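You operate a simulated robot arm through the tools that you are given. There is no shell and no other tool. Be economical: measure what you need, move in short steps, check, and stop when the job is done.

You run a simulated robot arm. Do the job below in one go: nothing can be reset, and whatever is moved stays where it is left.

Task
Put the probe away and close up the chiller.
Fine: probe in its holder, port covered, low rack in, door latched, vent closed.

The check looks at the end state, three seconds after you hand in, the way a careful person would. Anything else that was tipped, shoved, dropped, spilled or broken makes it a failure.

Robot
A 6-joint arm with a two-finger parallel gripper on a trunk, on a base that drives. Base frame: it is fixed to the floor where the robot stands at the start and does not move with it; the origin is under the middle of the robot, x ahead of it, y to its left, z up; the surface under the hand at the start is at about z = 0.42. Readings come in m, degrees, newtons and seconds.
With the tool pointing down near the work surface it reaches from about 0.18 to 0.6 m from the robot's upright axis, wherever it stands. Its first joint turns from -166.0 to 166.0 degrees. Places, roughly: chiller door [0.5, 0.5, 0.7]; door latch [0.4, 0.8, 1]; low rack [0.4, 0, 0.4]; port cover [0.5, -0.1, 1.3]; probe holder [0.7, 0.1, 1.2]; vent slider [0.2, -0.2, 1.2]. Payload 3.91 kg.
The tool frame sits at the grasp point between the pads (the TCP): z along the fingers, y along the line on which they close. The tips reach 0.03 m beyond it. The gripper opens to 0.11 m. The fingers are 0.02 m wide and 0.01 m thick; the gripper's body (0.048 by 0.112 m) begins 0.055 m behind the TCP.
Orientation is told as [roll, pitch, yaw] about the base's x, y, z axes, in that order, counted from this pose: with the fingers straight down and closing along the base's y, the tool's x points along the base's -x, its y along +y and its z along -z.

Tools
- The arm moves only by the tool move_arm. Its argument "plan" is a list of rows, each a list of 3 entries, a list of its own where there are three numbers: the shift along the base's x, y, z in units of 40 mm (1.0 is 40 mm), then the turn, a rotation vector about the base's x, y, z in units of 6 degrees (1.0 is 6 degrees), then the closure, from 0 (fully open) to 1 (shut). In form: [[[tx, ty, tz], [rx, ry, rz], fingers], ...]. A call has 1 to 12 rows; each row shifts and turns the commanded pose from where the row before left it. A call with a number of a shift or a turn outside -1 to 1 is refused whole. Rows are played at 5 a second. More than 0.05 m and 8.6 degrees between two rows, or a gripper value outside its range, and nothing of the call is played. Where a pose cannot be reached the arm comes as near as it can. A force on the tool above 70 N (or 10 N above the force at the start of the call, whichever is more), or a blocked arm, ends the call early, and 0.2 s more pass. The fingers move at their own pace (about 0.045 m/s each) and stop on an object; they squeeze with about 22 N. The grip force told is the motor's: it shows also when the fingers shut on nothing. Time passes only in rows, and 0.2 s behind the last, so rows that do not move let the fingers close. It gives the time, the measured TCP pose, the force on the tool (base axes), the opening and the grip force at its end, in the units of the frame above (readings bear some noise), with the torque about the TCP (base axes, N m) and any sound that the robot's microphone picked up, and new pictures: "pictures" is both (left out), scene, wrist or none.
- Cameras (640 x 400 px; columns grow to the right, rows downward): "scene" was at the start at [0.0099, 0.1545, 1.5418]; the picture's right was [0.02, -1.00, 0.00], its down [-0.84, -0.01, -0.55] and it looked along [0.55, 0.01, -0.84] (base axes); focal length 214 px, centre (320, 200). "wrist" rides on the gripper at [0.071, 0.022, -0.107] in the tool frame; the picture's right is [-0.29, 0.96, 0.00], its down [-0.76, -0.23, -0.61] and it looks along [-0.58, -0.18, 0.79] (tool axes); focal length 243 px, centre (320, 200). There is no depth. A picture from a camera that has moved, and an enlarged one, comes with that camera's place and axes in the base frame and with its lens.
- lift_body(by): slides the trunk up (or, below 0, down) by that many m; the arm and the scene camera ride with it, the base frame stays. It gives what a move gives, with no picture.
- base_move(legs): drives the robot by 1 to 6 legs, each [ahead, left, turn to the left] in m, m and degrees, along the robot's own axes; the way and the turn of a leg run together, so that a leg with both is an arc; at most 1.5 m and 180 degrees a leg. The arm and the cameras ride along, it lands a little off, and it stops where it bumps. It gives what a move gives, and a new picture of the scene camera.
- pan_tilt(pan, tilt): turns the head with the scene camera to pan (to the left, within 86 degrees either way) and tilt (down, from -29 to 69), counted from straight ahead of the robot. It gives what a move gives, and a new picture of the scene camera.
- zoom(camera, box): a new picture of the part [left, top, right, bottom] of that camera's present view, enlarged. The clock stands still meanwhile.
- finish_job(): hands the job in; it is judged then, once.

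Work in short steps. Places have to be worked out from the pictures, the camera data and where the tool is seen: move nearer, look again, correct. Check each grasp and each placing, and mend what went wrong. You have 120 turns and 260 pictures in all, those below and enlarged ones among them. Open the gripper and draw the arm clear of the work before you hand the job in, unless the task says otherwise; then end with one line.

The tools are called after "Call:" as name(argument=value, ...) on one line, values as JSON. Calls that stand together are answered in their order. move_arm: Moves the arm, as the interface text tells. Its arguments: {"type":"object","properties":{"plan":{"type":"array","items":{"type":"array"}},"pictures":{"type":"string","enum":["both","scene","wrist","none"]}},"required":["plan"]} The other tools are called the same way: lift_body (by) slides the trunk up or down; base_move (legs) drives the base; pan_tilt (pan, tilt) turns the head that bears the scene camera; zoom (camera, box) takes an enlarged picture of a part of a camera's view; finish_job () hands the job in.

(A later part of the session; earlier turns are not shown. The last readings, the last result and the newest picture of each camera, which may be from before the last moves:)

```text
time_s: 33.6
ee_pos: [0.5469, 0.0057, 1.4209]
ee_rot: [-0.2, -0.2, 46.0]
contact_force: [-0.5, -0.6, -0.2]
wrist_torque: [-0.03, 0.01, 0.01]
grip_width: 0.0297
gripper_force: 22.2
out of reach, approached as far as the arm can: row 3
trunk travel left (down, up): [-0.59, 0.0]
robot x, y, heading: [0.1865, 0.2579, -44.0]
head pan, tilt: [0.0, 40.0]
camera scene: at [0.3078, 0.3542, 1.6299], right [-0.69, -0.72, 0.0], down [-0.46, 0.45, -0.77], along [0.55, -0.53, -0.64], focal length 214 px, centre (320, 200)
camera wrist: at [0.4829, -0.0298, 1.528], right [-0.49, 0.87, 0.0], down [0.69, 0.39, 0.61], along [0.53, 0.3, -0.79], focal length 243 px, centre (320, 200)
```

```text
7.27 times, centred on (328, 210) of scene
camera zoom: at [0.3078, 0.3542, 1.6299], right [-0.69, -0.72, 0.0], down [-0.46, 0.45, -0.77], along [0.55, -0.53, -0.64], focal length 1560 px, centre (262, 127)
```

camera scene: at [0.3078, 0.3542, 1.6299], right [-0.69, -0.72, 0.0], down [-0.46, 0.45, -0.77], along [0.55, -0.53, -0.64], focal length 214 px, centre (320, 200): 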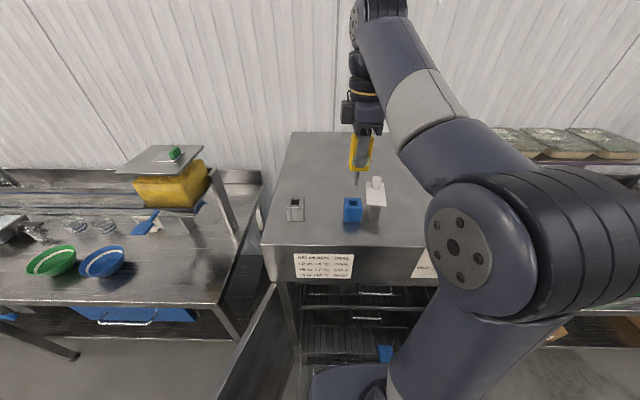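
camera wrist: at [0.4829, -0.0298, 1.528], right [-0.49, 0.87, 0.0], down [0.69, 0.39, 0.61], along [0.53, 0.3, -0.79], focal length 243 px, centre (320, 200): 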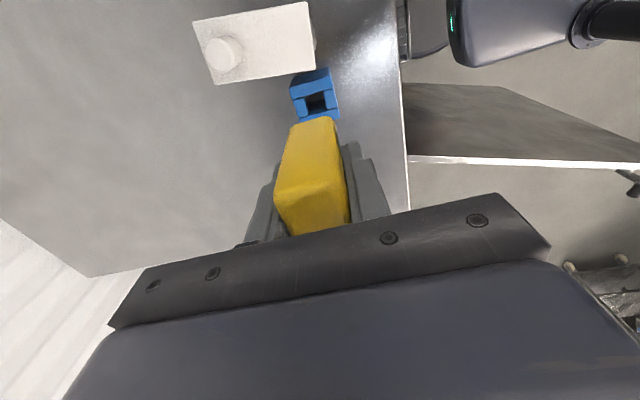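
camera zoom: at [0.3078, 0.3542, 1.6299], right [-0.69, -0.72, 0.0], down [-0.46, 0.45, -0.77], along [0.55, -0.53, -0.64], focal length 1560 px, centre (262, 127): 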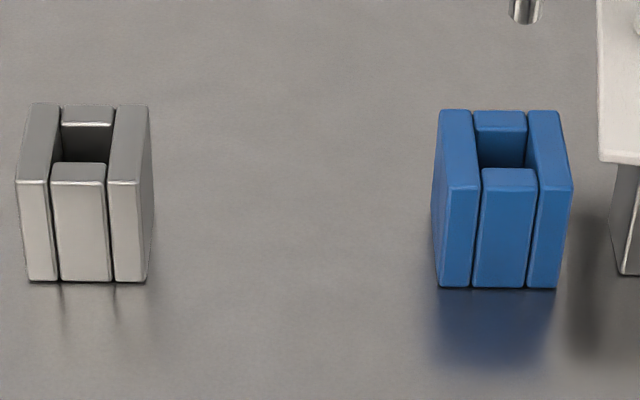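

The blocks are identical and parallel; the offset is about 0.1475 m left, 0.003 m back. I carry the probe over at z≈1.40.

Call:
move_arm(plan=[[[0, 0, -0.4], [0, 0, 0], 1], [[0.654, 0.65, 0], [0, 0, 0], 1], [[0.654, 0.65, 0], [0, 0, 0], 1], [[0.654, 0.65, 0], [0, 0, 0], 1], [[0.654, 0.65, 0], [0, 0, 0], 1], [[0, 0, 0], [0, 0, 0], 1]])

Call:
zoom(camera="scene", box=[260, 130, 380, 230])

```text
time_s: 35.0
ee_pos: [0.6523, 0.1097, 1.4026]
ee_rot: [0.1, -0.2, 45.9]
contact_force: [-0.8, 0.9, -0.5]
wrist_torque: [-0.02, 0.0, -0.03]
grip_width: 0.0298
gripper_force: 22.4
trunk travel left (down, up): [-0.59, 0.0]
robot x, y, heading: [0.1876, 0.2598, -44.0]
head pan, tilt: [0.0, 40.0]
camera scene: at [0.3081, 0.3541, 1.6299], right [-0.69, -0.72, 0.0], down [-0.46, 0.45, -0.77], along [0.55, -0.53, -0.64], focal length 214 px, centre (320, 200)
camera wrist: at [0.5885, 0.0743, 1.5107], right [-0.49, 0.87, 0.0], down [0.69, 0.39, 0.61], along [0.53, 0.3, -0.79], focal length 243 px, centre (320, 200)
```

scene: 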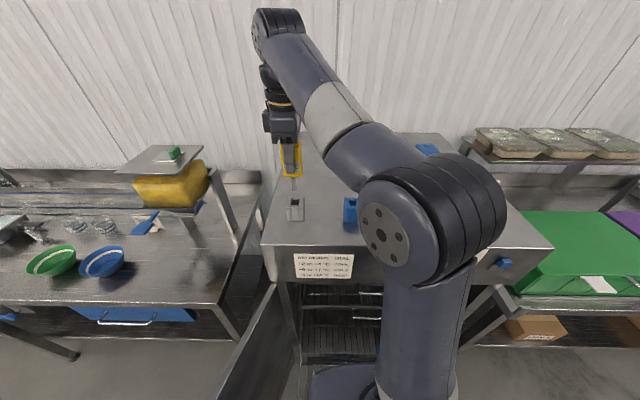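
wrist: 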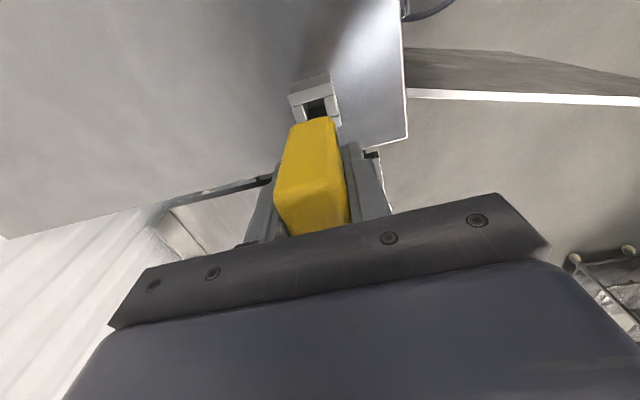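

```text
4.00 times, centred on (320, 180) of scene
camera zoom: at [0.3081, 0.3541, 1.6299], right [-0.69, -0.72, 0.0], down [-0.46, 0.45, -0.77], along [0.55, -0.53, -0.64], focal length 858 px, centre (320, 280)
```

zoom: 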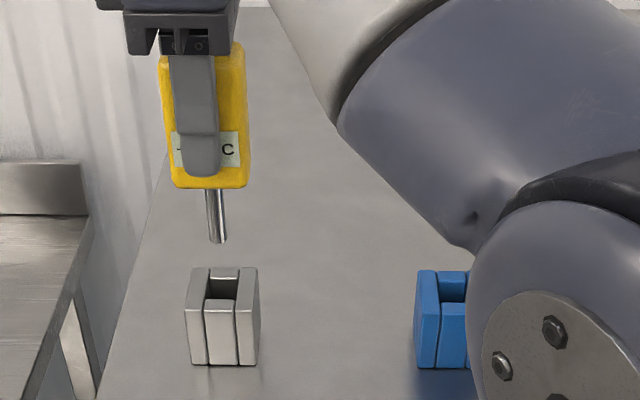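

Alignment looks right. I lower to just above the hole and check.

Call:
move_arm(plan=[[[0.04, -0.03, -0.4], [0, 0, 0], 1], [[0, 0, -0.4], [0, 0, 0], 1], [[0, 0, 0], [0, 0, 0], 1]])

Call:
zoom(camera="scene", box=[270, 160, 330, 230])

Call:
zoom(camera="wrist", box=[260, 60, 370, 140])

```text
time_s: 35.8
ee_pos: [0.6537, 0.1079, 1.3719]
ee_rot: [0.2, -0.2, 46.0]
contact_force: [0.1, -1.4, -0.6]
wrist_torque: [0.0, 0.02, -0.02]
grip_width: 0.0298
gripper_force: 21.7
trunk travel left (down, up): [-0.59, 0.0]
robot x, y, heading: [0.1818, 0.2629, -43.9]
head pan, tilt: [0.0, 40.0]
camera scene: at [0.3082, 0.3541, 1.6299], right [-0.69, -0.72, 0.0], down [-0.46, 0.45, -0.77], along [0.55, -0.53, -0.64], focal length 214 px, centre (320, 200)
camera wrist: at [0.5903, 0.0724, 1.4779], right [-0.49, 0.87, 0.0], down [0.69, 0.39, 0.61], along [0.53, 0.3, -0.79], focal length 243 px, centre (320, 200)
```

scene: 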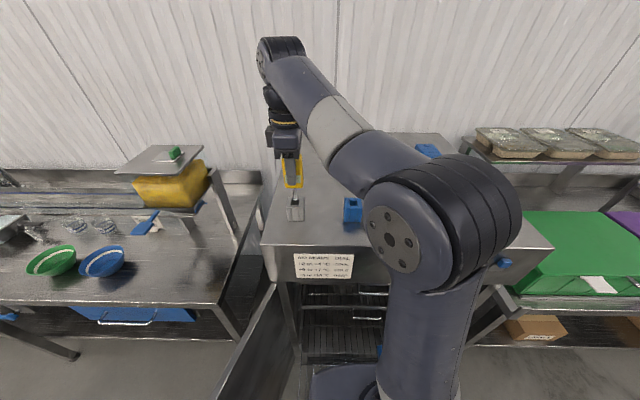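
wrist: 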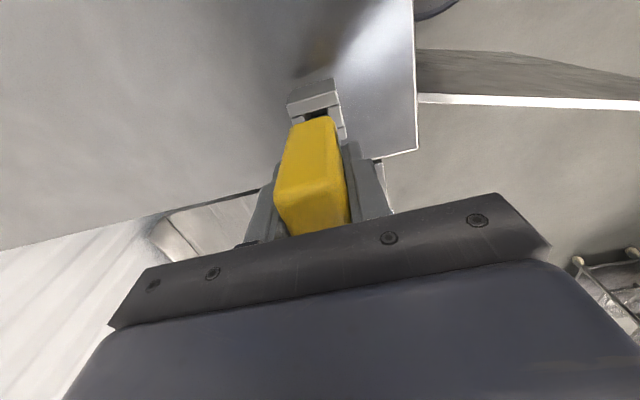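

```text
5.71 times, centred on (300, 195) of scene
camera zoom: at [0.3082, 0.3541, 1.6299], right [-0.69, -0.72, 0.0], down [-0.46, 0.45, -0.77], along [0.55, -0.53, -0.64], focal length 1226 px, centre (434, 229)
```

zoom: 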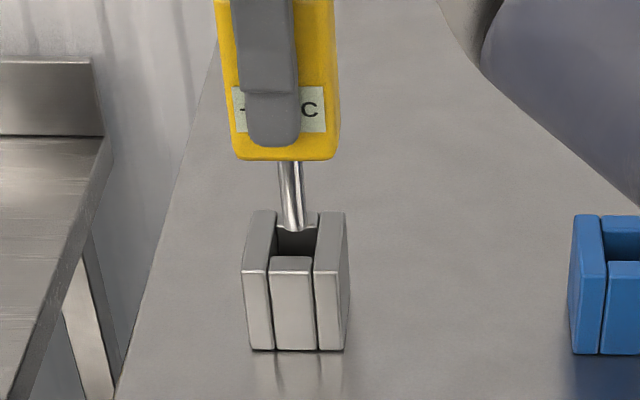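

```text
5.00 times, centred on (315, 100) of wrist
camera zoom: at [0.5903, 0.0724, 1.4779], right [-0.49, 0.87, 0.0], down [0.69, 0.39, 0.61], along [0.53, 0.3, -0.79], focal length 1213 px, centre (345, 700)
```

zoom: 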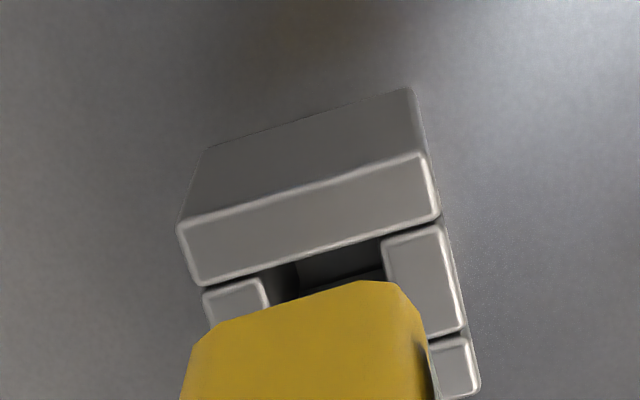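

The rod tip sits laterally centred and just over the opening. I lower it slowly to the same depth as before.

Call:
move_arm(plan=[[[0, 0, -0.3], [0, 0, 0], 1], [[0, 0, -0.3], [0, 0, 0], 1], [[0, 0, -0.3], [0, 0, 0], 1]], pictures="scene")

Call:
zoom(camera="scene", box=[270, 160, 330, 230])

```text
time_s: 36.6
ee_pos: [0.6546, 0.1088, 1.3343]
ee_rot: [0.1, -0.1, 46.0]
contact_force: [0.5, 0.2, -1.0]
wrist_torque: [-0.02, 0.03, -0.02]
grip_width: 0.0297
gripper_force: 22.4
trunk travel left (down, up): [-0.59, 0.0]
robot x, y, heading: [0.1839, 0.2629, -44.2]
head pan, tilt: [0.0, 40.0]
camera scene: at [0.3081, 0.3541, 1.6299], right [-0.69, -0.72, 0.0], down [-0.46, 0.45, -0.77], along [0.55, -0.53, -0.64], focal length 214 px, centre (320, 200)
```

scene: 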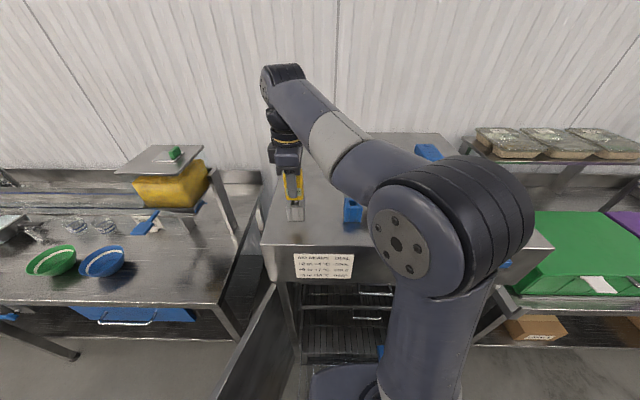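

```text
5.71 times, centred on (300, 195) of scene
camera zoom: at [0.3081, 0.3541, 1.6299], right [-0.69, -0.72, 0.0], down [-0.46, 0.45, -0.77], along [0.55, -0.53, -0.64], focal length 1226 px, centre (434, 229)
```

zoom: 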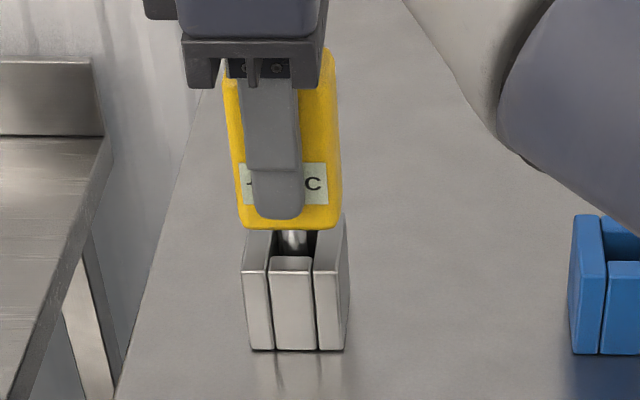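

The rod is entering the hole freely. I lower the rest until contact.

Call:
move_arm(plan=[[[0, 0, -0.2], [0, 0, 0], 1], [[0, 0, -0.15], [0, 0, 0], 1], [[0, 0, -0.1], [0, 0, 0], 1]], pictures="none")

Call:
zoom(camera="scene", box=[270, 160, 330, 230])

```text
time_s: 37.4
ee_pos: [0.6539, 0.1079, 1.3169]
ee_rot: [-0.1, -0.2, 46.1]
contact_force: [1.1, 0.2, -1.1]
wrist_torque: [0.02, 0.0, 0.04]
grip_width: 0.0296
gripper_force: 21.9
trunk travel left (down, up): [-0.59, 0.0]
robot x, y, heading: [0.1839, 0.2621, -43.9]
head pan, tilt: [0.0, 40.0]
```

```text
5.71 times, centred on (300, 195) of scene
camera zoom: at [0.3081, 0.3541, 1.6299], right [-0.69, -0.72, 0.0], down [-0.46, 0.45, -0.77], along [0.55, -0.53, -0.64], focal length 1226 px, centre (434, 229)
```

zoom: 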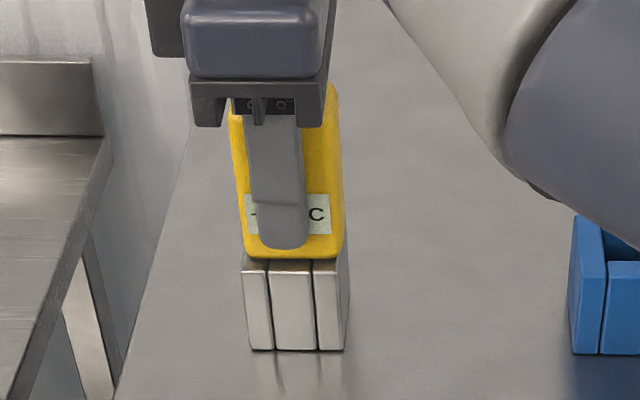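

Nearly seated. I lower a couple of mm more until it bears, then release and rise.

Call:
move_arm(plan=[[[0, 0, -0.06], [0, 0, 0], 1], [[0, 0, 0], [0, 0, 0], 1]], pictures="none")

Call:
move_arm(plan=[[[0, 0, 0], [0, 0, 0], 0.4], [[0, 0, 0], [0, 0, 0], 0], [[0, 0, 0], [0, 0, 0], 0], [[0, 0, 0], [0, 0, 0], 0], [[0, 0, 0], [0, 0, 0], 0], [[0, 0, 0.5], [0, 0, 0], 0], [[0, 0, 0.8], [0, 0, 0], 0], [[0, 0, 0.9], [0, 0, 0], 0]])

Call:
zoom(camera="scene", box=[270, 140, 390, 230])

```text
time_s: 38.0
ee_pos: [0.6546, 0.1082, 1.3172]
ee_rot: [-0.1, -0.2, 46.0]
contact_force: [4.1, 0.4, 18.4]
wrist_torque: [0.07, 0.05, -0.04]
grip_width: 0.0291
gripper_force: 22.2
trunk travel left (down, up): [-0.59, 0.0]
robot x, y, heading: [0.1833, 0.2589, -44.2]
head pan, tilt: [0.0, 40.0]
```

```text
time_s: 39.8
ee_pos: [0.6538, 0.1071, 1.4039]
ee_rot: [0.1, 0.0, 46.0]
contact_force: [-0.8, -0.2, 0.2]
wrist_torque: [-0.01, 0.0, -0.01]
grip_width: 0.1099
gripper_force: 0.1
trunk travel left (down, up): [-0.59, 0.0]
robot x, y, heading: [0.1865, 0.2617, -44.0]
head pan, tilt: [0.0, 40.0]
camera scene: at [0.3081, 0.354, 1.6299], right [-0.69, -0.72, 0.0], down [-0.46, 0.45, -0.77], along [0.55, -0.53, -0.64], focal length 214 px, centre (320, 200)
camera wrist: at [0.5907, 0.0717, 1.5109], right [-0.49, 0.87, 0.0], down [0.69, 0.39, 0.61], along [0.53, 0.3, -0.79], focal length 243 px, centre (320, 200)
```

scene: 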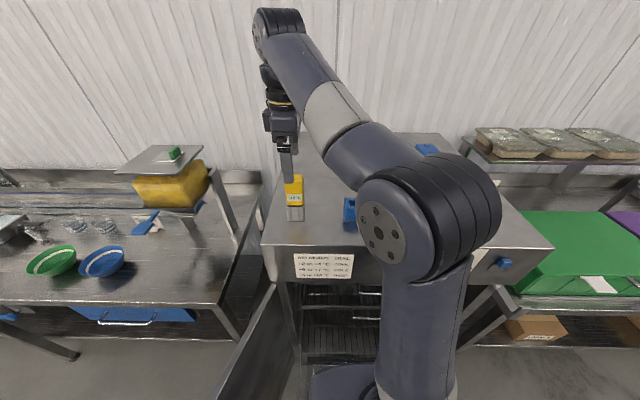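
wrist: 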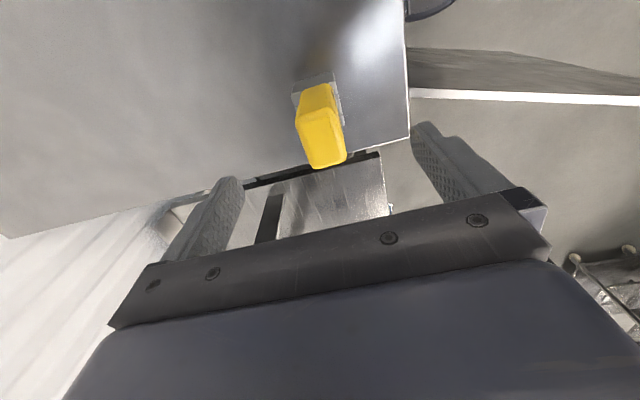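

```text
4.44 times, centred on (330, 185) of scene
camera zoom: at [0.3081, 0.354, 1.6299], right [-0.69, -0.72, 0.0], down [-0.46, 0.45, -0.77], along [0.55, -0.53, -0.64], focal length 953 px, centre (276, 267)
```

zoom: 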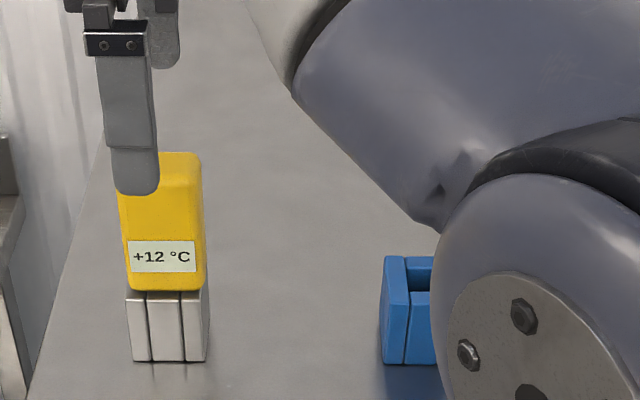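

Probe is seated in its holder. By triangulation the cover's knob is at u≈0.448, v≈0.318 (top z≈1.309, plate top ≈1.279), pivoting on the post at (0.389,0.322), so a 90° swing to the left puts it over the blue port block. I move above the knob.

Call:
move_arm(plan=[[[-0.5545, -0.9475, 0], [0, 0, 0], 0], [[-0.5545, -0.9475, 0], [0, 0, 0], 0], [[-0.5545, -0.9475, 0], [0, 0, 0], 0], [[-0.5545, -0.9475, 0], [0, 0, 0], 0], [[-0.5545, -0.9475, 0], [0, 0, 0], 0], [[0, 0, -0.7], [0, 0, 0], 0.3]])

Call:
zoom(camera="scene", box=[310, 130, 430, 230])

```text
time_s: 41.2
ee_pos: [0.5432, -0.0797, 1.3752]
ee_rot: [0.0, -0.2, 46.1]
contact_force: [-0.5, 0.1, 0.0]
wrist_torque: [0.02, -0.02, 0.01]
grip_width: 0.0769
gripper_force: 0.0
trunk travel left (down, up): [-0.59, 0.0]
robot x, y, heading: [0.184, 0.2614, -44.2]
head pan, tilt: [0.0, 40.0]
camera scene: at [0.3079, 0.354, 1.63], right [-0.69, -0.72, 0.0], down [-0.46, 0.45, -0.77], along [0.55, -0.53, -0.64], focal length 214 px, centre (320, 200)
camera wrist: at [0.4789, -0.1155, 1.4826], right [-0.49, 0.87, 0.0], down [0.69, 0.39, 0.61], along [0.53, 0.3, -0.79], focal length 243 px, centre (320, 200)
```

scene: 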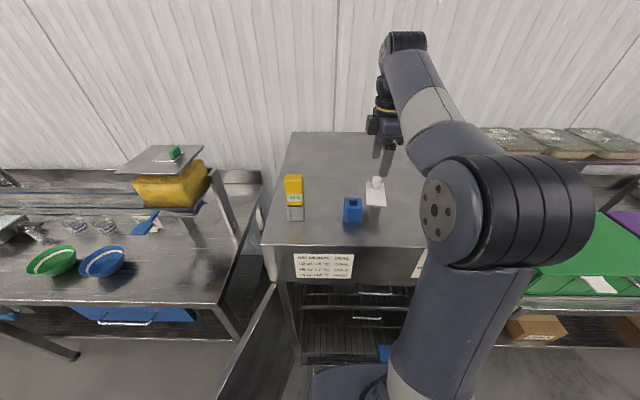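
wrist: 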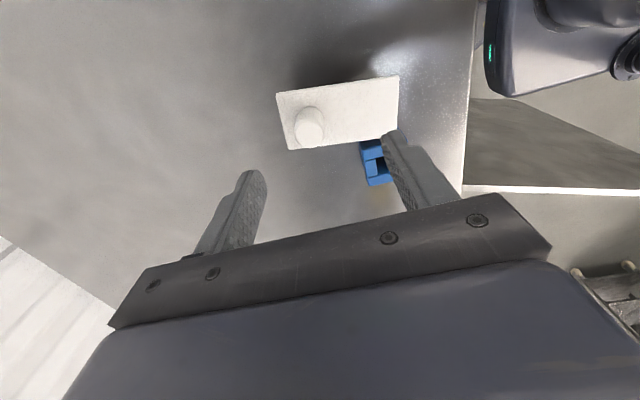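

```text
4.00 times, centred on (370, 180) of scene
camera zoom: at [0.3079, 0.354, 1.63], right [-0.69, -0.72, 0.0], down [-0.46, 0.45, -0.77], along [0.55, -0.53, -0.64], focal length 858 px, centre (120, 280)
```

zoom: 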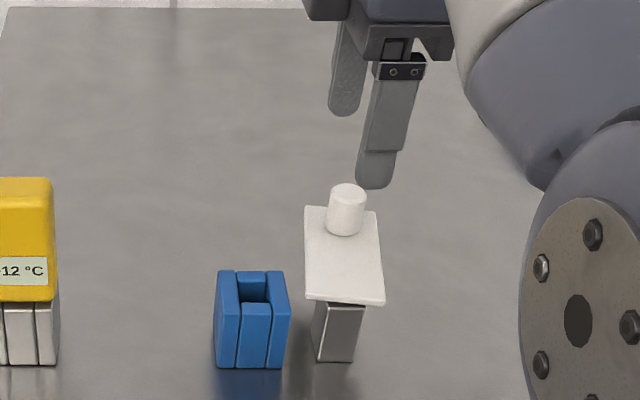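

Both views agree within ~6 mm; I take the knob at u≈0.450, v≈0.313. I descend so the fingers straddle it just above the plate, watching the force, then close.

Call:
move_arm(plan=[[[-0.05, -0.195, -0.5], [0, 0, 0], 0.4], [[0, 0, -0.5], [0, 0, 0], 0.4], [[0, 0, -0.42], [0, 0, 0], 0.4], [[0, 0, 0], [0, 0, 0], 0.4]])

Call:
zoom(camera="scene", box=[330, 150, 420, 230])

```text
time_s: 42.2
ee_pos: [0.5428, -0.0868, 1.3175]
ee_rot: [0.0, -0.1, 46.0]
contact_force: [0.2, 0.3, -0.9]
wrist_torque: [0.0, -0.02, 0.0]
grip_width: 0.0658
gripper_force: 0.0
trunk travel left (down, up): [-0.59, 0.0]
robot x, y, heading: [0.1816, 0.2635, -43.9]
head pan, tilt: [0.0, 40.0]
camera scene: at [0.308, 0.354, 1.6299], right [-0.69, -0.72, 0.0], down [-0.46, 0.45, -0.77], along [0.55, -0.53, -0.64], focal length 214 px, centre (320, 200)
camera wrist: at [0.4777, -0.1225, 1.4243], right [-0.49, 0.87, 0.0], down [0.69, 0.39, 0.61], along [0.53, 0.3, -0.79], focal length 243 px, centre (320, 200)
```

scene: 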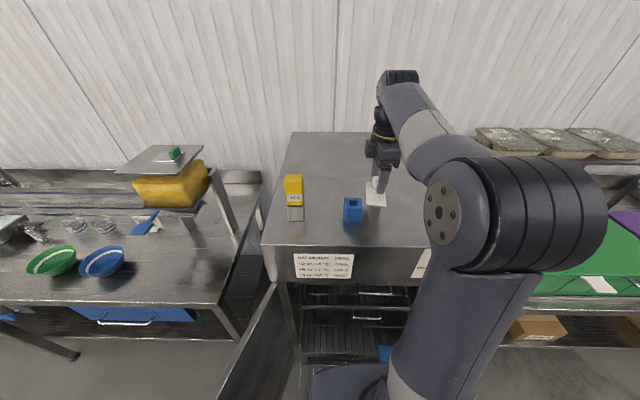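
wrist: 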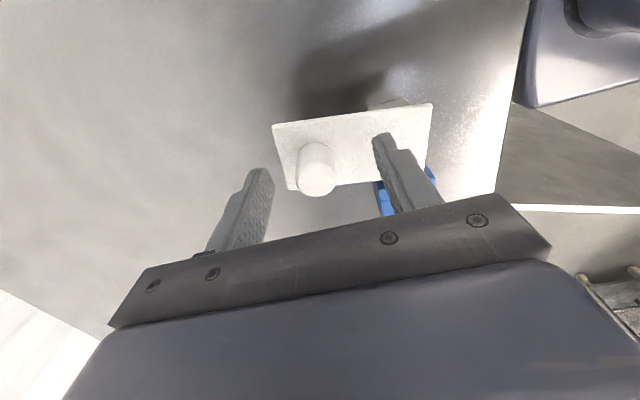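

```text
5.00 times, centred on (375, 190) of scene
camera zoom: at [0.308, 0.354, 1.6299], right [-0.69, -0.72, 0.0], down [-0.46, 0.45, -0.77], along [0.55, -0.53, -0.64], focal length 1072 px, centre (45, 250)
```

zoom: 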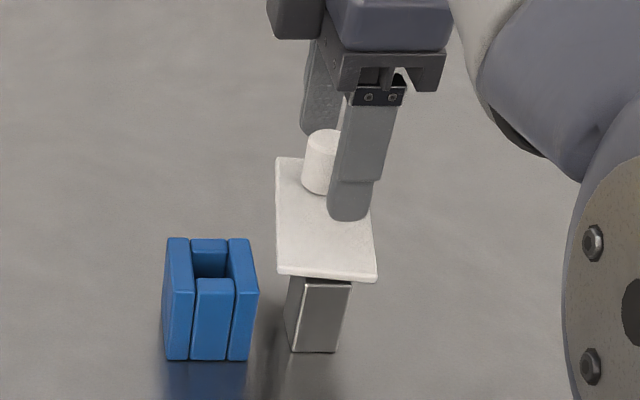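

The knob stands between the fingers, 4–5 mm to the left and slightly back of centre. I nudge and close.

Call:
move_arm(plan=[[[0.12, 0.02, 0], [0, 0, 0], 0.4], [[0, 0, 0], [0, 0, 0], 1], [[0, 0, 0], [0, 0, 0], 1], [[0, 0, 0], [0, 0, 0], 1], [[0, 0, 0], [0, 0, 0], 1]])

```text
time_s: 43.4
ee_pos: [0.5464, -0.0872, 1.3182]
ee_rot: [0.0, 0.0, 45.9]
contact_force: [1.6, -0.5, -1.4]
wrist_torque: [-0.07, -0.05, -0.04]
grip_width: 0.0232
gripper_force: 45.0
trunk travel left (down, up): [-0.59, 0.0]
robot x, y, heading: [0.1847, 0.2591, -43.9]
head pan, tilt: [0.0, 40.0]
camera scene: at [0.3083, 0.3539, 1.6299], right [-0.69, -0.72, 0.0], down [-0.46, 0.45, -0.77], along [0.55, -0.53, -0.64], focal length 214 px, centre (320, 200)
camera wrist: at [0.4822, -0.1225, 1.4244], right [-0.49, 0.87, 0.0], down [0.69, 0.39, 0.61], along [0.53, 0.3, -0.79], focal length 243 px, centre (320, 200)
```

scene: 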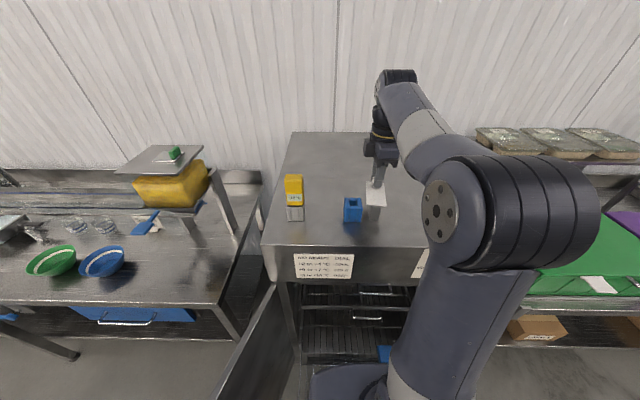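
wrist: 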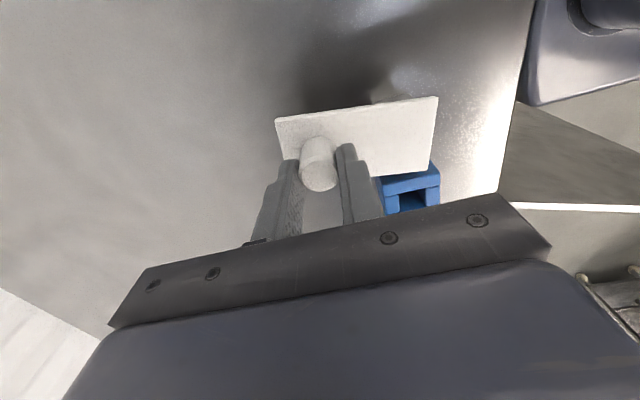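

The knob is held (23 mm). I swing it along the arc about the post, first ~30°, and check.

Call:
move_arm(plan=[[[0.149, 0.16, 0], [0, 0, 0], 1], [[0.149, 0.16, 0], [0, 0, 0], 1], [[0.101, 0.195, 0], [0, 0, 0], 1], [[0.101, 0.195, 0], [0, 0, 0], 1]])

Call:
zoom(camera="scene", box=[330, 150, 420, 230])

```text
time_s: 44.4
ee_pos: [0.5677, -0.0597, 1.3165]
ee_rot: [0.1, -0.2, 46.2]
contact_force: [7.2, -7.8, -4.6]
wrist_torque: [-0.85, -0.29, 0.26]
grip_width: 0.0231
gripper_force: 45.3
trunk travel left (down, up): [-0.59, 0.0]
robot x, y, heading: [0.186, 0.261, -44.1]
head pan, tilt: [0.0, 40.0]
camera scene: at [0.3097, 0.3526, 1.6298], right [-0.69, -0.72, 0.0], down [-0.46, 0.45, -0.77], along [0.55, -0.53, -0.64], focal length 214 px, centre (320, 200)
camera wrist: at [0.504, -0.0962, 1.4243], right [-0.49, 0.87, 0.0], down [0.69, 0.39, 0.61], along [0.53, 0.3, -0.79], focal length 243 px, centre (320, 200)
```

scene: 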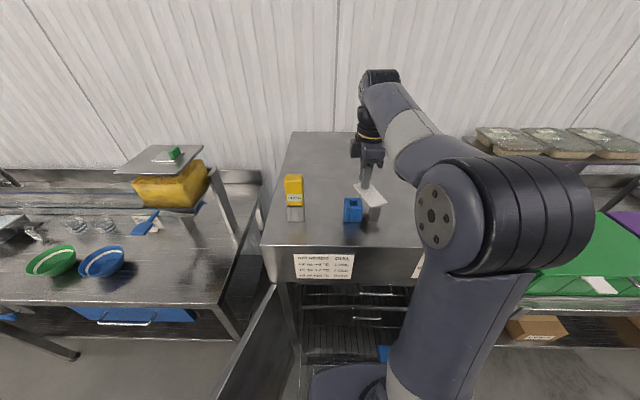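
wrist: 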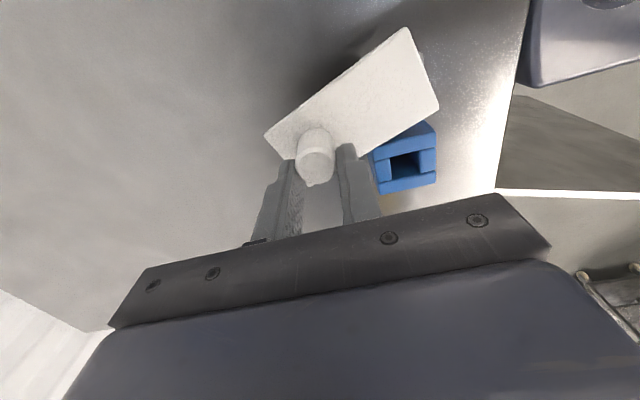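

```text
5.00 times, centred on (375, 190) of scene
camera zoom: at [0.3097, 0.3526, 1.6298], right [-0.69, -0.72, 0.0], down [-0.46, 0.45, -0.77], along [0.55, -0.53, -0.64], focal length 1072 px, centre (45, 250)
```

zoom: 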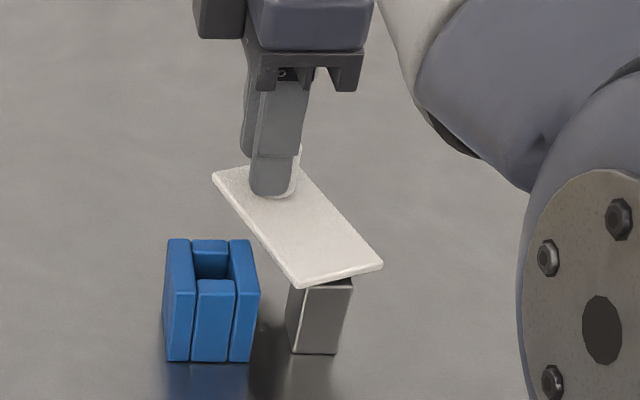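

It swivels about the post as expected. I continue the arc with a slightly larger radius to ease the outward force.

Call:
move_arm(plan=[[[0.076, 0.203, 0], [0, 0, 0], 1], [[0.076, 0.203, 0], [0, 0, 0], 1], [[-0.01, 0.218, 0], [0, 0, 0], 1], [[-0.01, 0.218, 0], [0, 0, 0], 1]], pictures="scene")

Call:
zoom(camera="scene", box=[330, 150, 420, 230])

```text
time_s: 45.4
ee_pos: [0.5772, -0.0244, 1.3174]
ee_rot: [-0.1, -0.3, 46.2]
contact_force: [31.6, 1.7, 9.0]
wrist_torque: [0.25, -0.86, 0.42]
grip_width: 0.0225
gripper_force: 45.1
trunk travel left (down, up): [-0.59, 0.0]
robot x, y, heading: [0.1833, 0.2614, -43.7]
head pan, tilt: [0.0, 40.0]
camera scene: at [0.3133, 0.3548, 1.6296], right [-0.69, -0.72, 0.0], down [-0.47, 0.45, -0.76], along [0.55, -0.53, -0.64], focal length 214 px, centre (320, 200)
```

scene: 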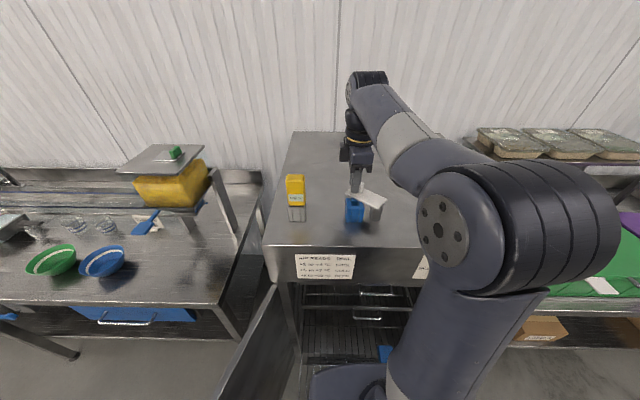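

```text
5.00 times, centred on (375, 190) of scene
camera zoom: at [0.3133, 0.3548, 1.6296], right [-0.69, -0.72, 0.0], down [-0.47, 0.45, -0.76], along [0.55, -0.53, -0.64], focal length 1072 px, centre (45, 250)
```

zoom: 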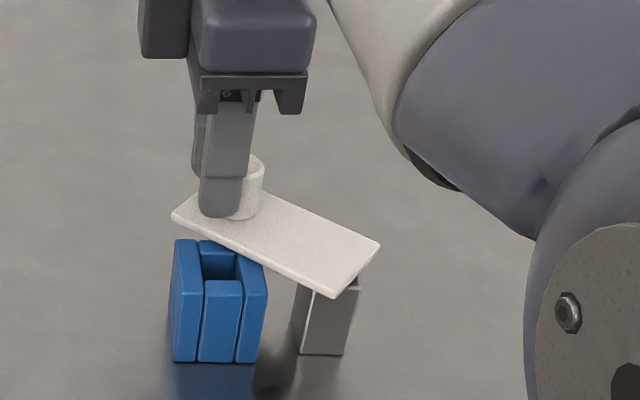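

A radial force of 30 N has built up, so my assumed radius is off and the knob is binding in the grip. I loosen the fingers so they straddle the knob and will drag it with the rear finger.

Call:
move_arm(plan=[[[0, 0, 0], [0, 0, 0], 0.6], [[0, 0, 0], [0, 0, 0], 0.6], [[0, 0, 0], [0, 0, 0], 0.6]])

Call:
zoom(camera="scene", box=[330, 150, 420, 230])

Call:
zoom(camera="wrist", box=[230, 80, 480, 240])

```text
time_s: 46.2
ee_pos: [0.5707, -0.0266, 1.317]
ee_rot: [0.1, -0.1, 46.1]
contact_force: [0.2, 0.5, 0.1]
wrist_torque: [0.0, -0.01, -0.01]
grip_width: 0.0441
gripper_force: 0.0
trunk travel left (down, up): [-0.59, 0.0]
robot x, y, heading: [0.1846, 0.2569, -43.9]
head pan, tilt: [0.0, 40.0]
camera scene: at [0.308, 0.354, 1.6299], right [-0.69, -0.72, 0.0], down [-0.46, 0.45, -0.77], along [0.55, -0.53, -0.64], focal length 214 px, centre (320, 200)
camera wrist: at [0.5072, -0.0621, 1.4246], right [-0.49, 0.87, 0.0], down [0.69, 0.39, 0.61], along [0.53, 0.3, -0.79], focal length 243 px, centre (320, 200)
```

scene: 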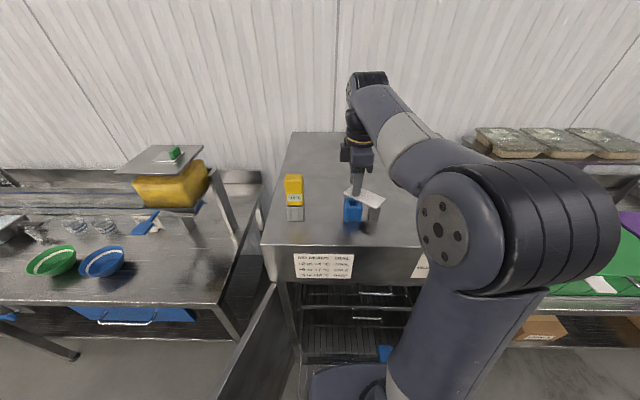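
wrist: 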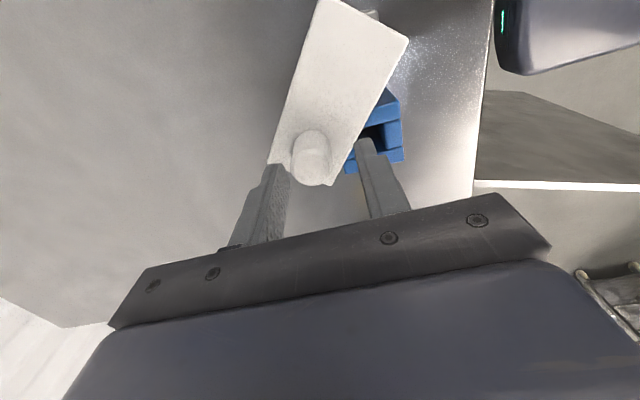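

```text
5.00 times, centred on (375, 190) of scene
camera zoom: at [0.308, 0.354, 1.6299], right [-0.69, -0.72, 0.0], down [-0.46, 0.45, -0.77], along [0.55, -0.53, -0.64], focal length 1072 px, centre (45, 250)
```

zoom: 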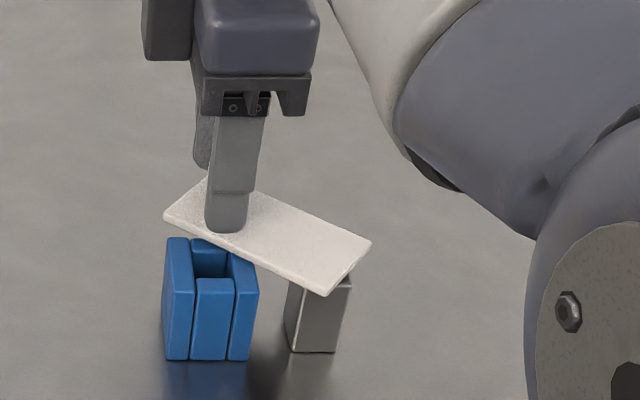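

```text
2.50 times, centred on (355, 160) of wrist
camera zoom: at [0.5072, -0.0621, 1.4246], right [-0.49, 0.87, 0.0], down [0.69, 0.39, 0.61], along [0.53, 0.3, -0.79], focal length 606 px, centre (232, 300)
```

zoom: 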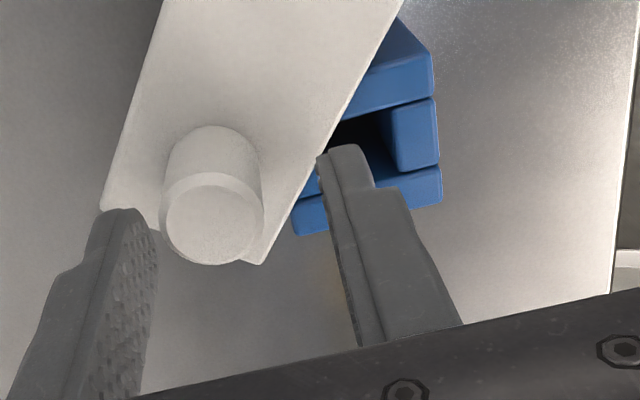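

The fingers straddle the knob freely. I drag toward the front edge in small steps so the rear finger swings the plate over the port.

Call:
move_arm(plan=[[[-0.138, 0.203, 0], [0, 0, 0], 0.6], [[-0.138, 0.203, 0], [0, 0, 0], 0.6], [[-0.138, 0.203, 0], [0, 0, 0], 0.6], [[-0.138, 0.203, 0], [0, 0, 0], 0.6], [[-0.138, 0.203, 0], [0, 0, 0], 0.6]])

Call:
zoom(camera="scene", box=[330, 150, 420, 230])

```text
time_s: 47.4
ee_pos: [0.5451, 0.0125, 1.3172]
ee_rot: [-0.1, -0.1, 46.0]
contact_force: [5.1, -7.4, 2.9]
wrist_torque: [-0.2, -0.14, -0.04]
grip_width: 0.0481
gripper_force: 4.1
trunk travel left (down, up): [-0.59, 0.0]
robot x, y, heading: [0.1809, 0.2598, -44.0]
head pan, tilt: [0.0, 40.0]
camera scene: at [0.3089, 0.3526, 1.63], right [-0.69, -0.72, 0.0], down [-0.46, 0.45, -0.77], along [0.55, -0.53, -0.64], focal length 214 px, centre (320, 200)
camera wrist: at [0.4802, -0.0224, 1.4244], right [-0.49, 0.87, 0.0], down [0.69, 0.39, 0.61], along [0.53, 0.3, -0.79], focal length 243 px, centre (320, 200)
```

scene: 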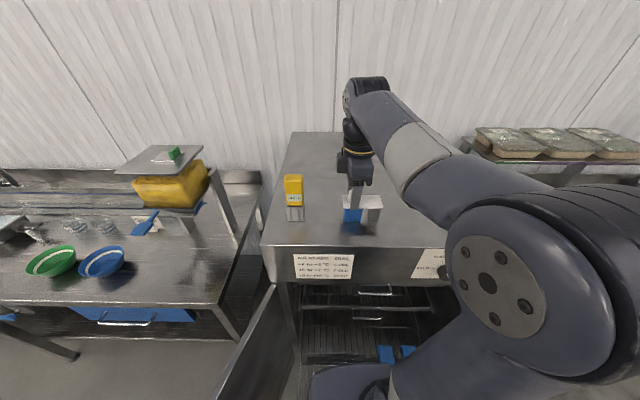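
wrist: 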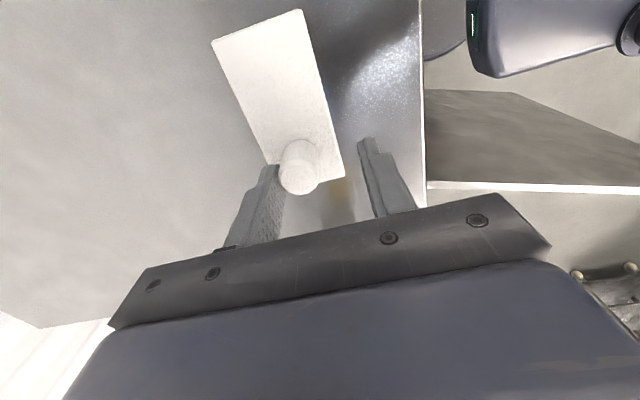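

```text
5.00 times, centred on (375, 190) of scene
camera zoom: at [0.3089, 0.3526, 1.63], right [-0.69, -0.72, 0.0], down [-0.46, 0.45, -0.77], along [0.55, -0.53, -0.64], focal length 1072 px, centre (45, 250)
```

zoom: 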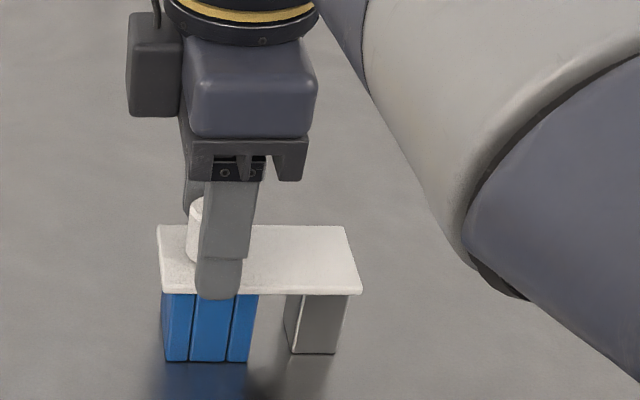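

The cover now lies squarely over the blue port block, and 9 N resistance suggests its stop. I open, rise and view it.

Call:
move_arm(plan=[[[0.05, -0.05, 0], [0, 0, 0], 0.4], [[0, 0, 0], [0, 0, 0], 0.4], [[0, 0, 0.7], [0, 0, 0], 0.4], [[0, 0, 0.9], [0, 0, 0], 0.4], [[-0.6, 0.57, 0.4], [0, 0, 0], 0.4], [[-0.7, 0.66, 0], [0, 0, 0], 0.4], [[-0.7, 0.66, 0], [0, 0, 0], 0.4]])

Call:
zoom(camera="scene", box=[270, 150, 410, 240])

```text
time_s: 49.0
ee_pos: [0.4642, 0.0895, 1.3994]
ee_rot: [-0.1, -0.1, 46.1]
contact_force: [-0.3, 0.4, 0.2]
wrist_torque: [0.0, -0.02, -0.02]
grip_width: 0.0657
gripper_force: 0.1
trunk travel left (down, up): [-0.59, 0.0]
robot x, y, heading: [0.1852, 0.2593, -44.3]
head pan, tilt: [0.0, 40.0]
camera scene: at [0.3075, 0.3543, 1.6299], right [-0.69, -0.72, 0.0], down [-0.46, 0.45, -0.77], along [0.55, -0.53, -0.64], focal length 214 px, centre (320, 200)
camera wrist: at [0.4013, 0.0549, 1.5064], right [-0.49, 0.87, 0.0], down [0.69, 0.39, 0.61], along [0.53, 0.3, -0.79], focal length 243 px, centre (320, 200)
```

scene: 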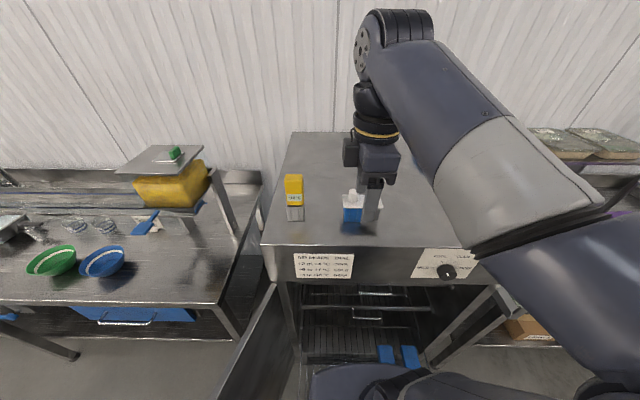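
wrist: 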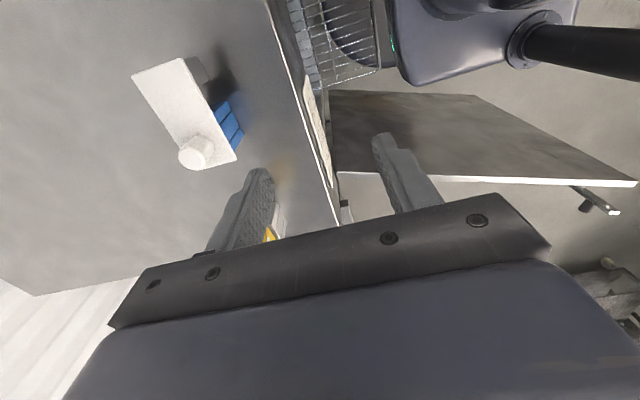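

```text
4.44 times, centred on (340, 195) of scene
camera zoom: at [0.3075, 0.3543, 1.6299], right [-0.69, -0.72, 0.0], down [-0.46, 0.45, -0.77], along [0.55, -0.53, -0.64], focal length 953 px, centre (231, 222)
```

zoom: 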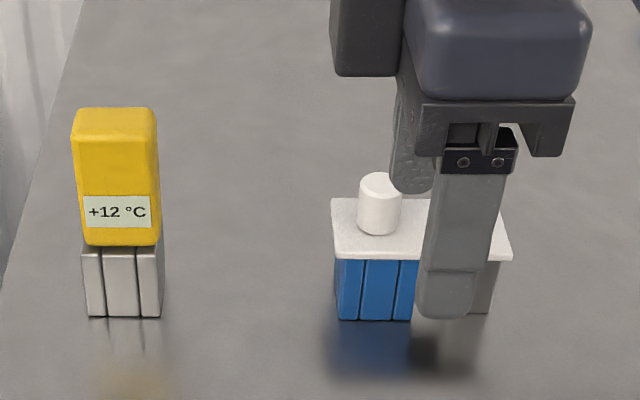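

Probe in the holder and port covered. I pull the hand back off the chiller, then drive back and right to face the vent slider.

Call:
move_arm(plan=[[[-0.7, 0.66, 0], [0, 0, 0], 0.4], [[-0.7, 0.66, 0], [0, 0, 0], 0.4], [[-0.4, 0.38, 0], [0, 0, 0], 0.4]], pictures="none")

Call:
base_move(legs=[[-0.12, 0, 0], [0, -0.25, 0]])

```text
time_s: 49.8
ee_pos: [0.3942, 0.1573, 1.3988]
ee_rot: [0.2, -0.2, 46.0]
contact_force: [-0.2, 0.3, -0.3]
wrist_torque: [0.01, 0.01, -0.03]
grip_width: 0.0662
gripper_force: 0.1
trunk travel left (down, up): [-0.59, 0.0]
robot x, y, heading: [0.1826, 0.2627, -43.9]
head pan, tilt: [0.0, 40.0]
```

```text
time_s: 52.5
ee_pos: [0.1303, 0.0572, 1.3984]
ee_rot: [0.0, -0.2, 46.0]
contact_force: [0.4, -0.4, 0.0]
wrist_torque: [0.02, -0.02, 0.0]
grip_width: 0.0661
gripper_force: 0.2
trunk travel left (down, up): [-0.59, 0.0]
robot x, y, heading: [-0.0818, 0.1649, -44.2]
head pan, tilt: [0.0, 40.0]
camera scene: at [0.0448, 0.254, 1.63], right [-0.69, -0.72, 0.0], down [-0.46, 0.45, -0.77], along [0.55, -0.53, -0.64], focal length 214 px, centre (320, 200)
```

scene: 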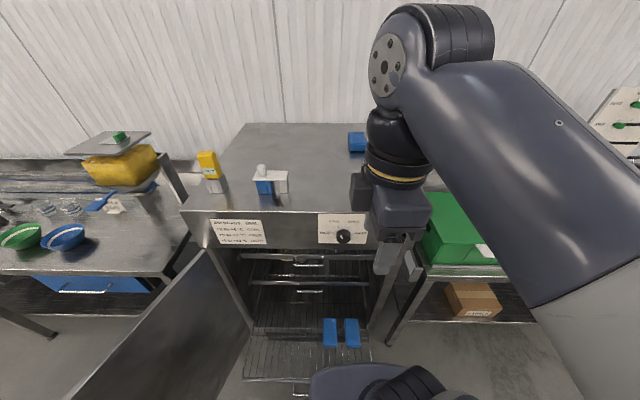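

The hand hides the vent. I turn it back (closing along the front) and shift it left.

Call:
move_arm(plan=[[[0.25, 0.26, -0.1], [0, 0, -1], 0.4], [[0.25, 0.26, -0.1], [0, 0, -1], 0.4], [[0.25, 0.26, -0.1], [0, 0, -1], 0.4], [[0.25, 0.26, -0.1], [0, 0, -1], 0.4], [[0.25, 0.26, -0.1], [0, 0, -1], 0.4], [[0.25, 0.26, -0.1], [0, 0, -1], 0.4], [[0.25, 0.26, -0.1], [0, 0, -1], 0.4], [[0.25, 0.26, -0.1], [0, 0, -1], 0.4], [[0.25, 0.26, -0.1], [0, 0, -1], 0.4], [[0.25, 0.26, -0.1], [0, 0, -1], 0.4], [[0.25, 0.26, -0.1], [0, 0, -1], 0.4], [[0.25, 0.26, -0.1], [0, 0, -1], 0.4]], pictures="none")

Call:
move_arm(plan=[[[0.25, 0.26, 0], [0, 0, -1], 0.4], [[0.25, 0.26, 0], [0, 0, -1], 0.4], [[0.25, 0.26, 0], [0, 0, -1], 0.4]], pictures="scene")

Call:
zoom(camera="scene", box=[300, 190, 420, 280])

```text
time_s: 55.0
ee_pos: [0.2534, 0.1835, 1.3502]
ee_rot: [0.0, -0.2, -26.2]
contact_force: [0.3, -0.5, 0.0]
wrist_torque: [-0.01, 0.0, -0.04]
grip_width: 0.0659
gripper_force: 0.0
trunk travel left (down, up): [-0.59, 0.0]
robot x, y, heading: [-0.0779, 0.1627, -44.2]
head pan, tilt: [0.0, 40.0]
```

```text
time_s: 55.9
ee_pos: [0.2808, 0.2145, 1.3507]
ee_rot: [0.0, -0.1, -44.0]
contact_force: [0.0, -0.2, -0.6]
wrist_torque: [0.02, 0.0, 0.0]
grip_width: 0.0659
gripper_force: 0.0
trunk travel left (down, up): [-0.59, 0.0]
robot x, y, heading: [-0.076, 0.1584, -43.9]
head pan, tilt: [0.0, 40.0]
camera scene: at [0.0454, 0.2545, 1.6299], right [-0.69, -0.72, 0.0], down [-0.46, 0.45, -0.77], along [0.55, -0.53, -0.64], focal length 214 px, centre (320, 200)
```

scene: 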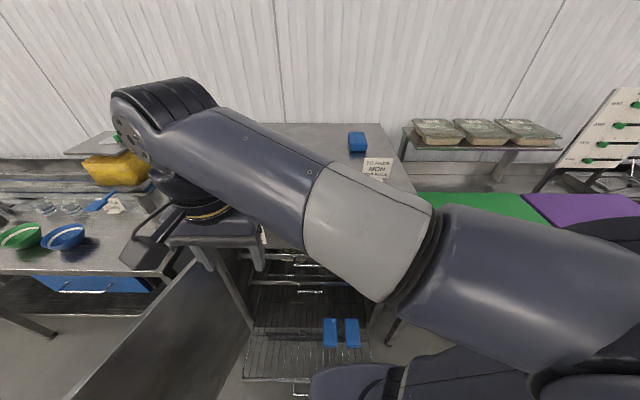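

```text
4.44 times, centred on (360, 235) of scene
camera zoom: at [0.0454, 0.2545, 1.6299], right [-0.69, -0.72, 0.0], down [-0.46, 0.45, -0.77], along [0.55, -0.53, -0.64], focal length 953 px, centre (142, 44)
```

zoom: 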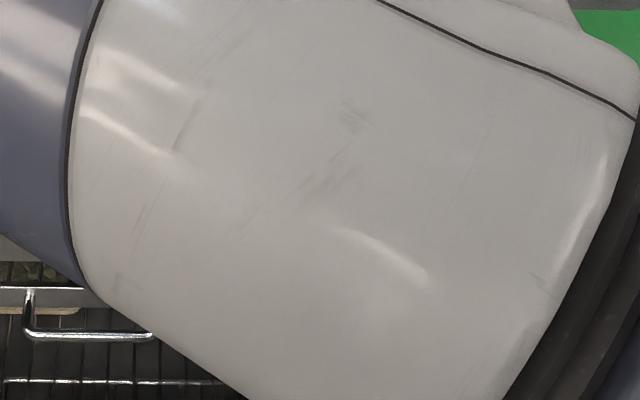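

The arm's root is to the right, so the hand must go right to clear the view. I swing it across to the right.

Call:
move_arm(plan=[[[-0.78, -0.81, 0], [0, 0, 0], 0.4], [[-0.78, -0.81, 0], [0, 0, 0], 0.4], [[-0.78, -0.81, 0], [0, 0, 0], 0.4], [[-0.78, -0.81, 0], [0, 0, 0], 0.4], [[-0.78, -0.81, 0], [0, 0, 0], 0.4], [[-0.78, -0.81, 0], [0, 0, 0], 0.4], [[-0.78, -0.81, 0], [0, 0, 0], 0.4], [[-0.78, -0.81, 0], [0, 0, 0], 0.4], [[-0.78, -0.81, 0], [0, 0, 0], 0.4], [[-0.78, -0.81, 0], [0, 0, 0], 0.4], [[-0.78, -0.81, 0], [0, 0, 0], 0.4], [[-0.78, -0.81, 0], [0, 0, 0], 0.4]], pictures="scene")

Call:
zoom(camera="scene", box=[330, 190, 430, 270])

```text
time_s: 58.5
ee_pos: [-0.0957, -0.1756, 1.3502]
ee_rot: [0.1, -0.1, -44.0]
contact_force: [-0.1, -0.3, -0.7]
wrist_torque: [-0.02, 0.04, 0.0]
grip_width: 0.0662
gripper_force: 0.0
trunk travel left (down, up): [-0.59, 0.0]
robot x, y, heading: [-0.0777, 0.1615, -43.9]
head pan, tilt: [0.0, 40.0]
camera scene: at [0.0446, 0.2539, 1.63], right [-0.69, -0.72, 0.0], down [-0.46, 0.45, -0.77], along [0.55, -0.53, -0.64], focal length 214 px, centre (320, 200)
```

scene: 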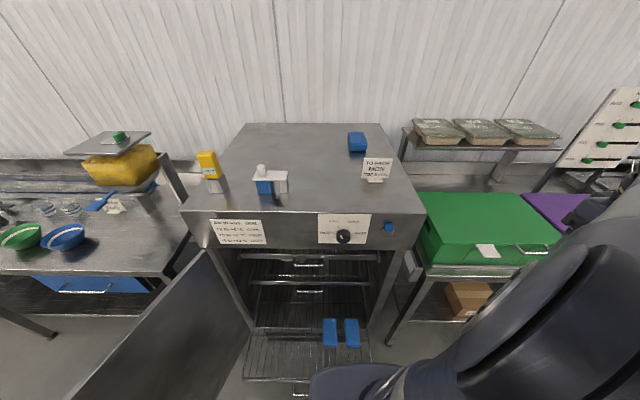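

```text
5.00 times, centred on (380, 230) of scene
camera zoom: at [0.0446, 0.2539, 1.63], right [-0.69, -0.72, 0.0], down [-0.46, 0.45, -0.77], along [0.55, -0.53, -0.64], focal length 1072 px, centre (20, 50)
```

zoom: 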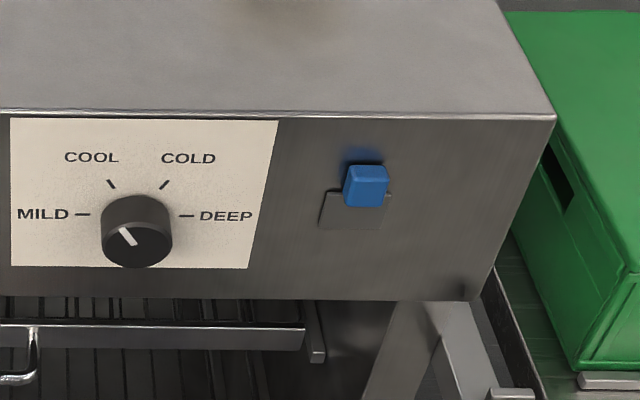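

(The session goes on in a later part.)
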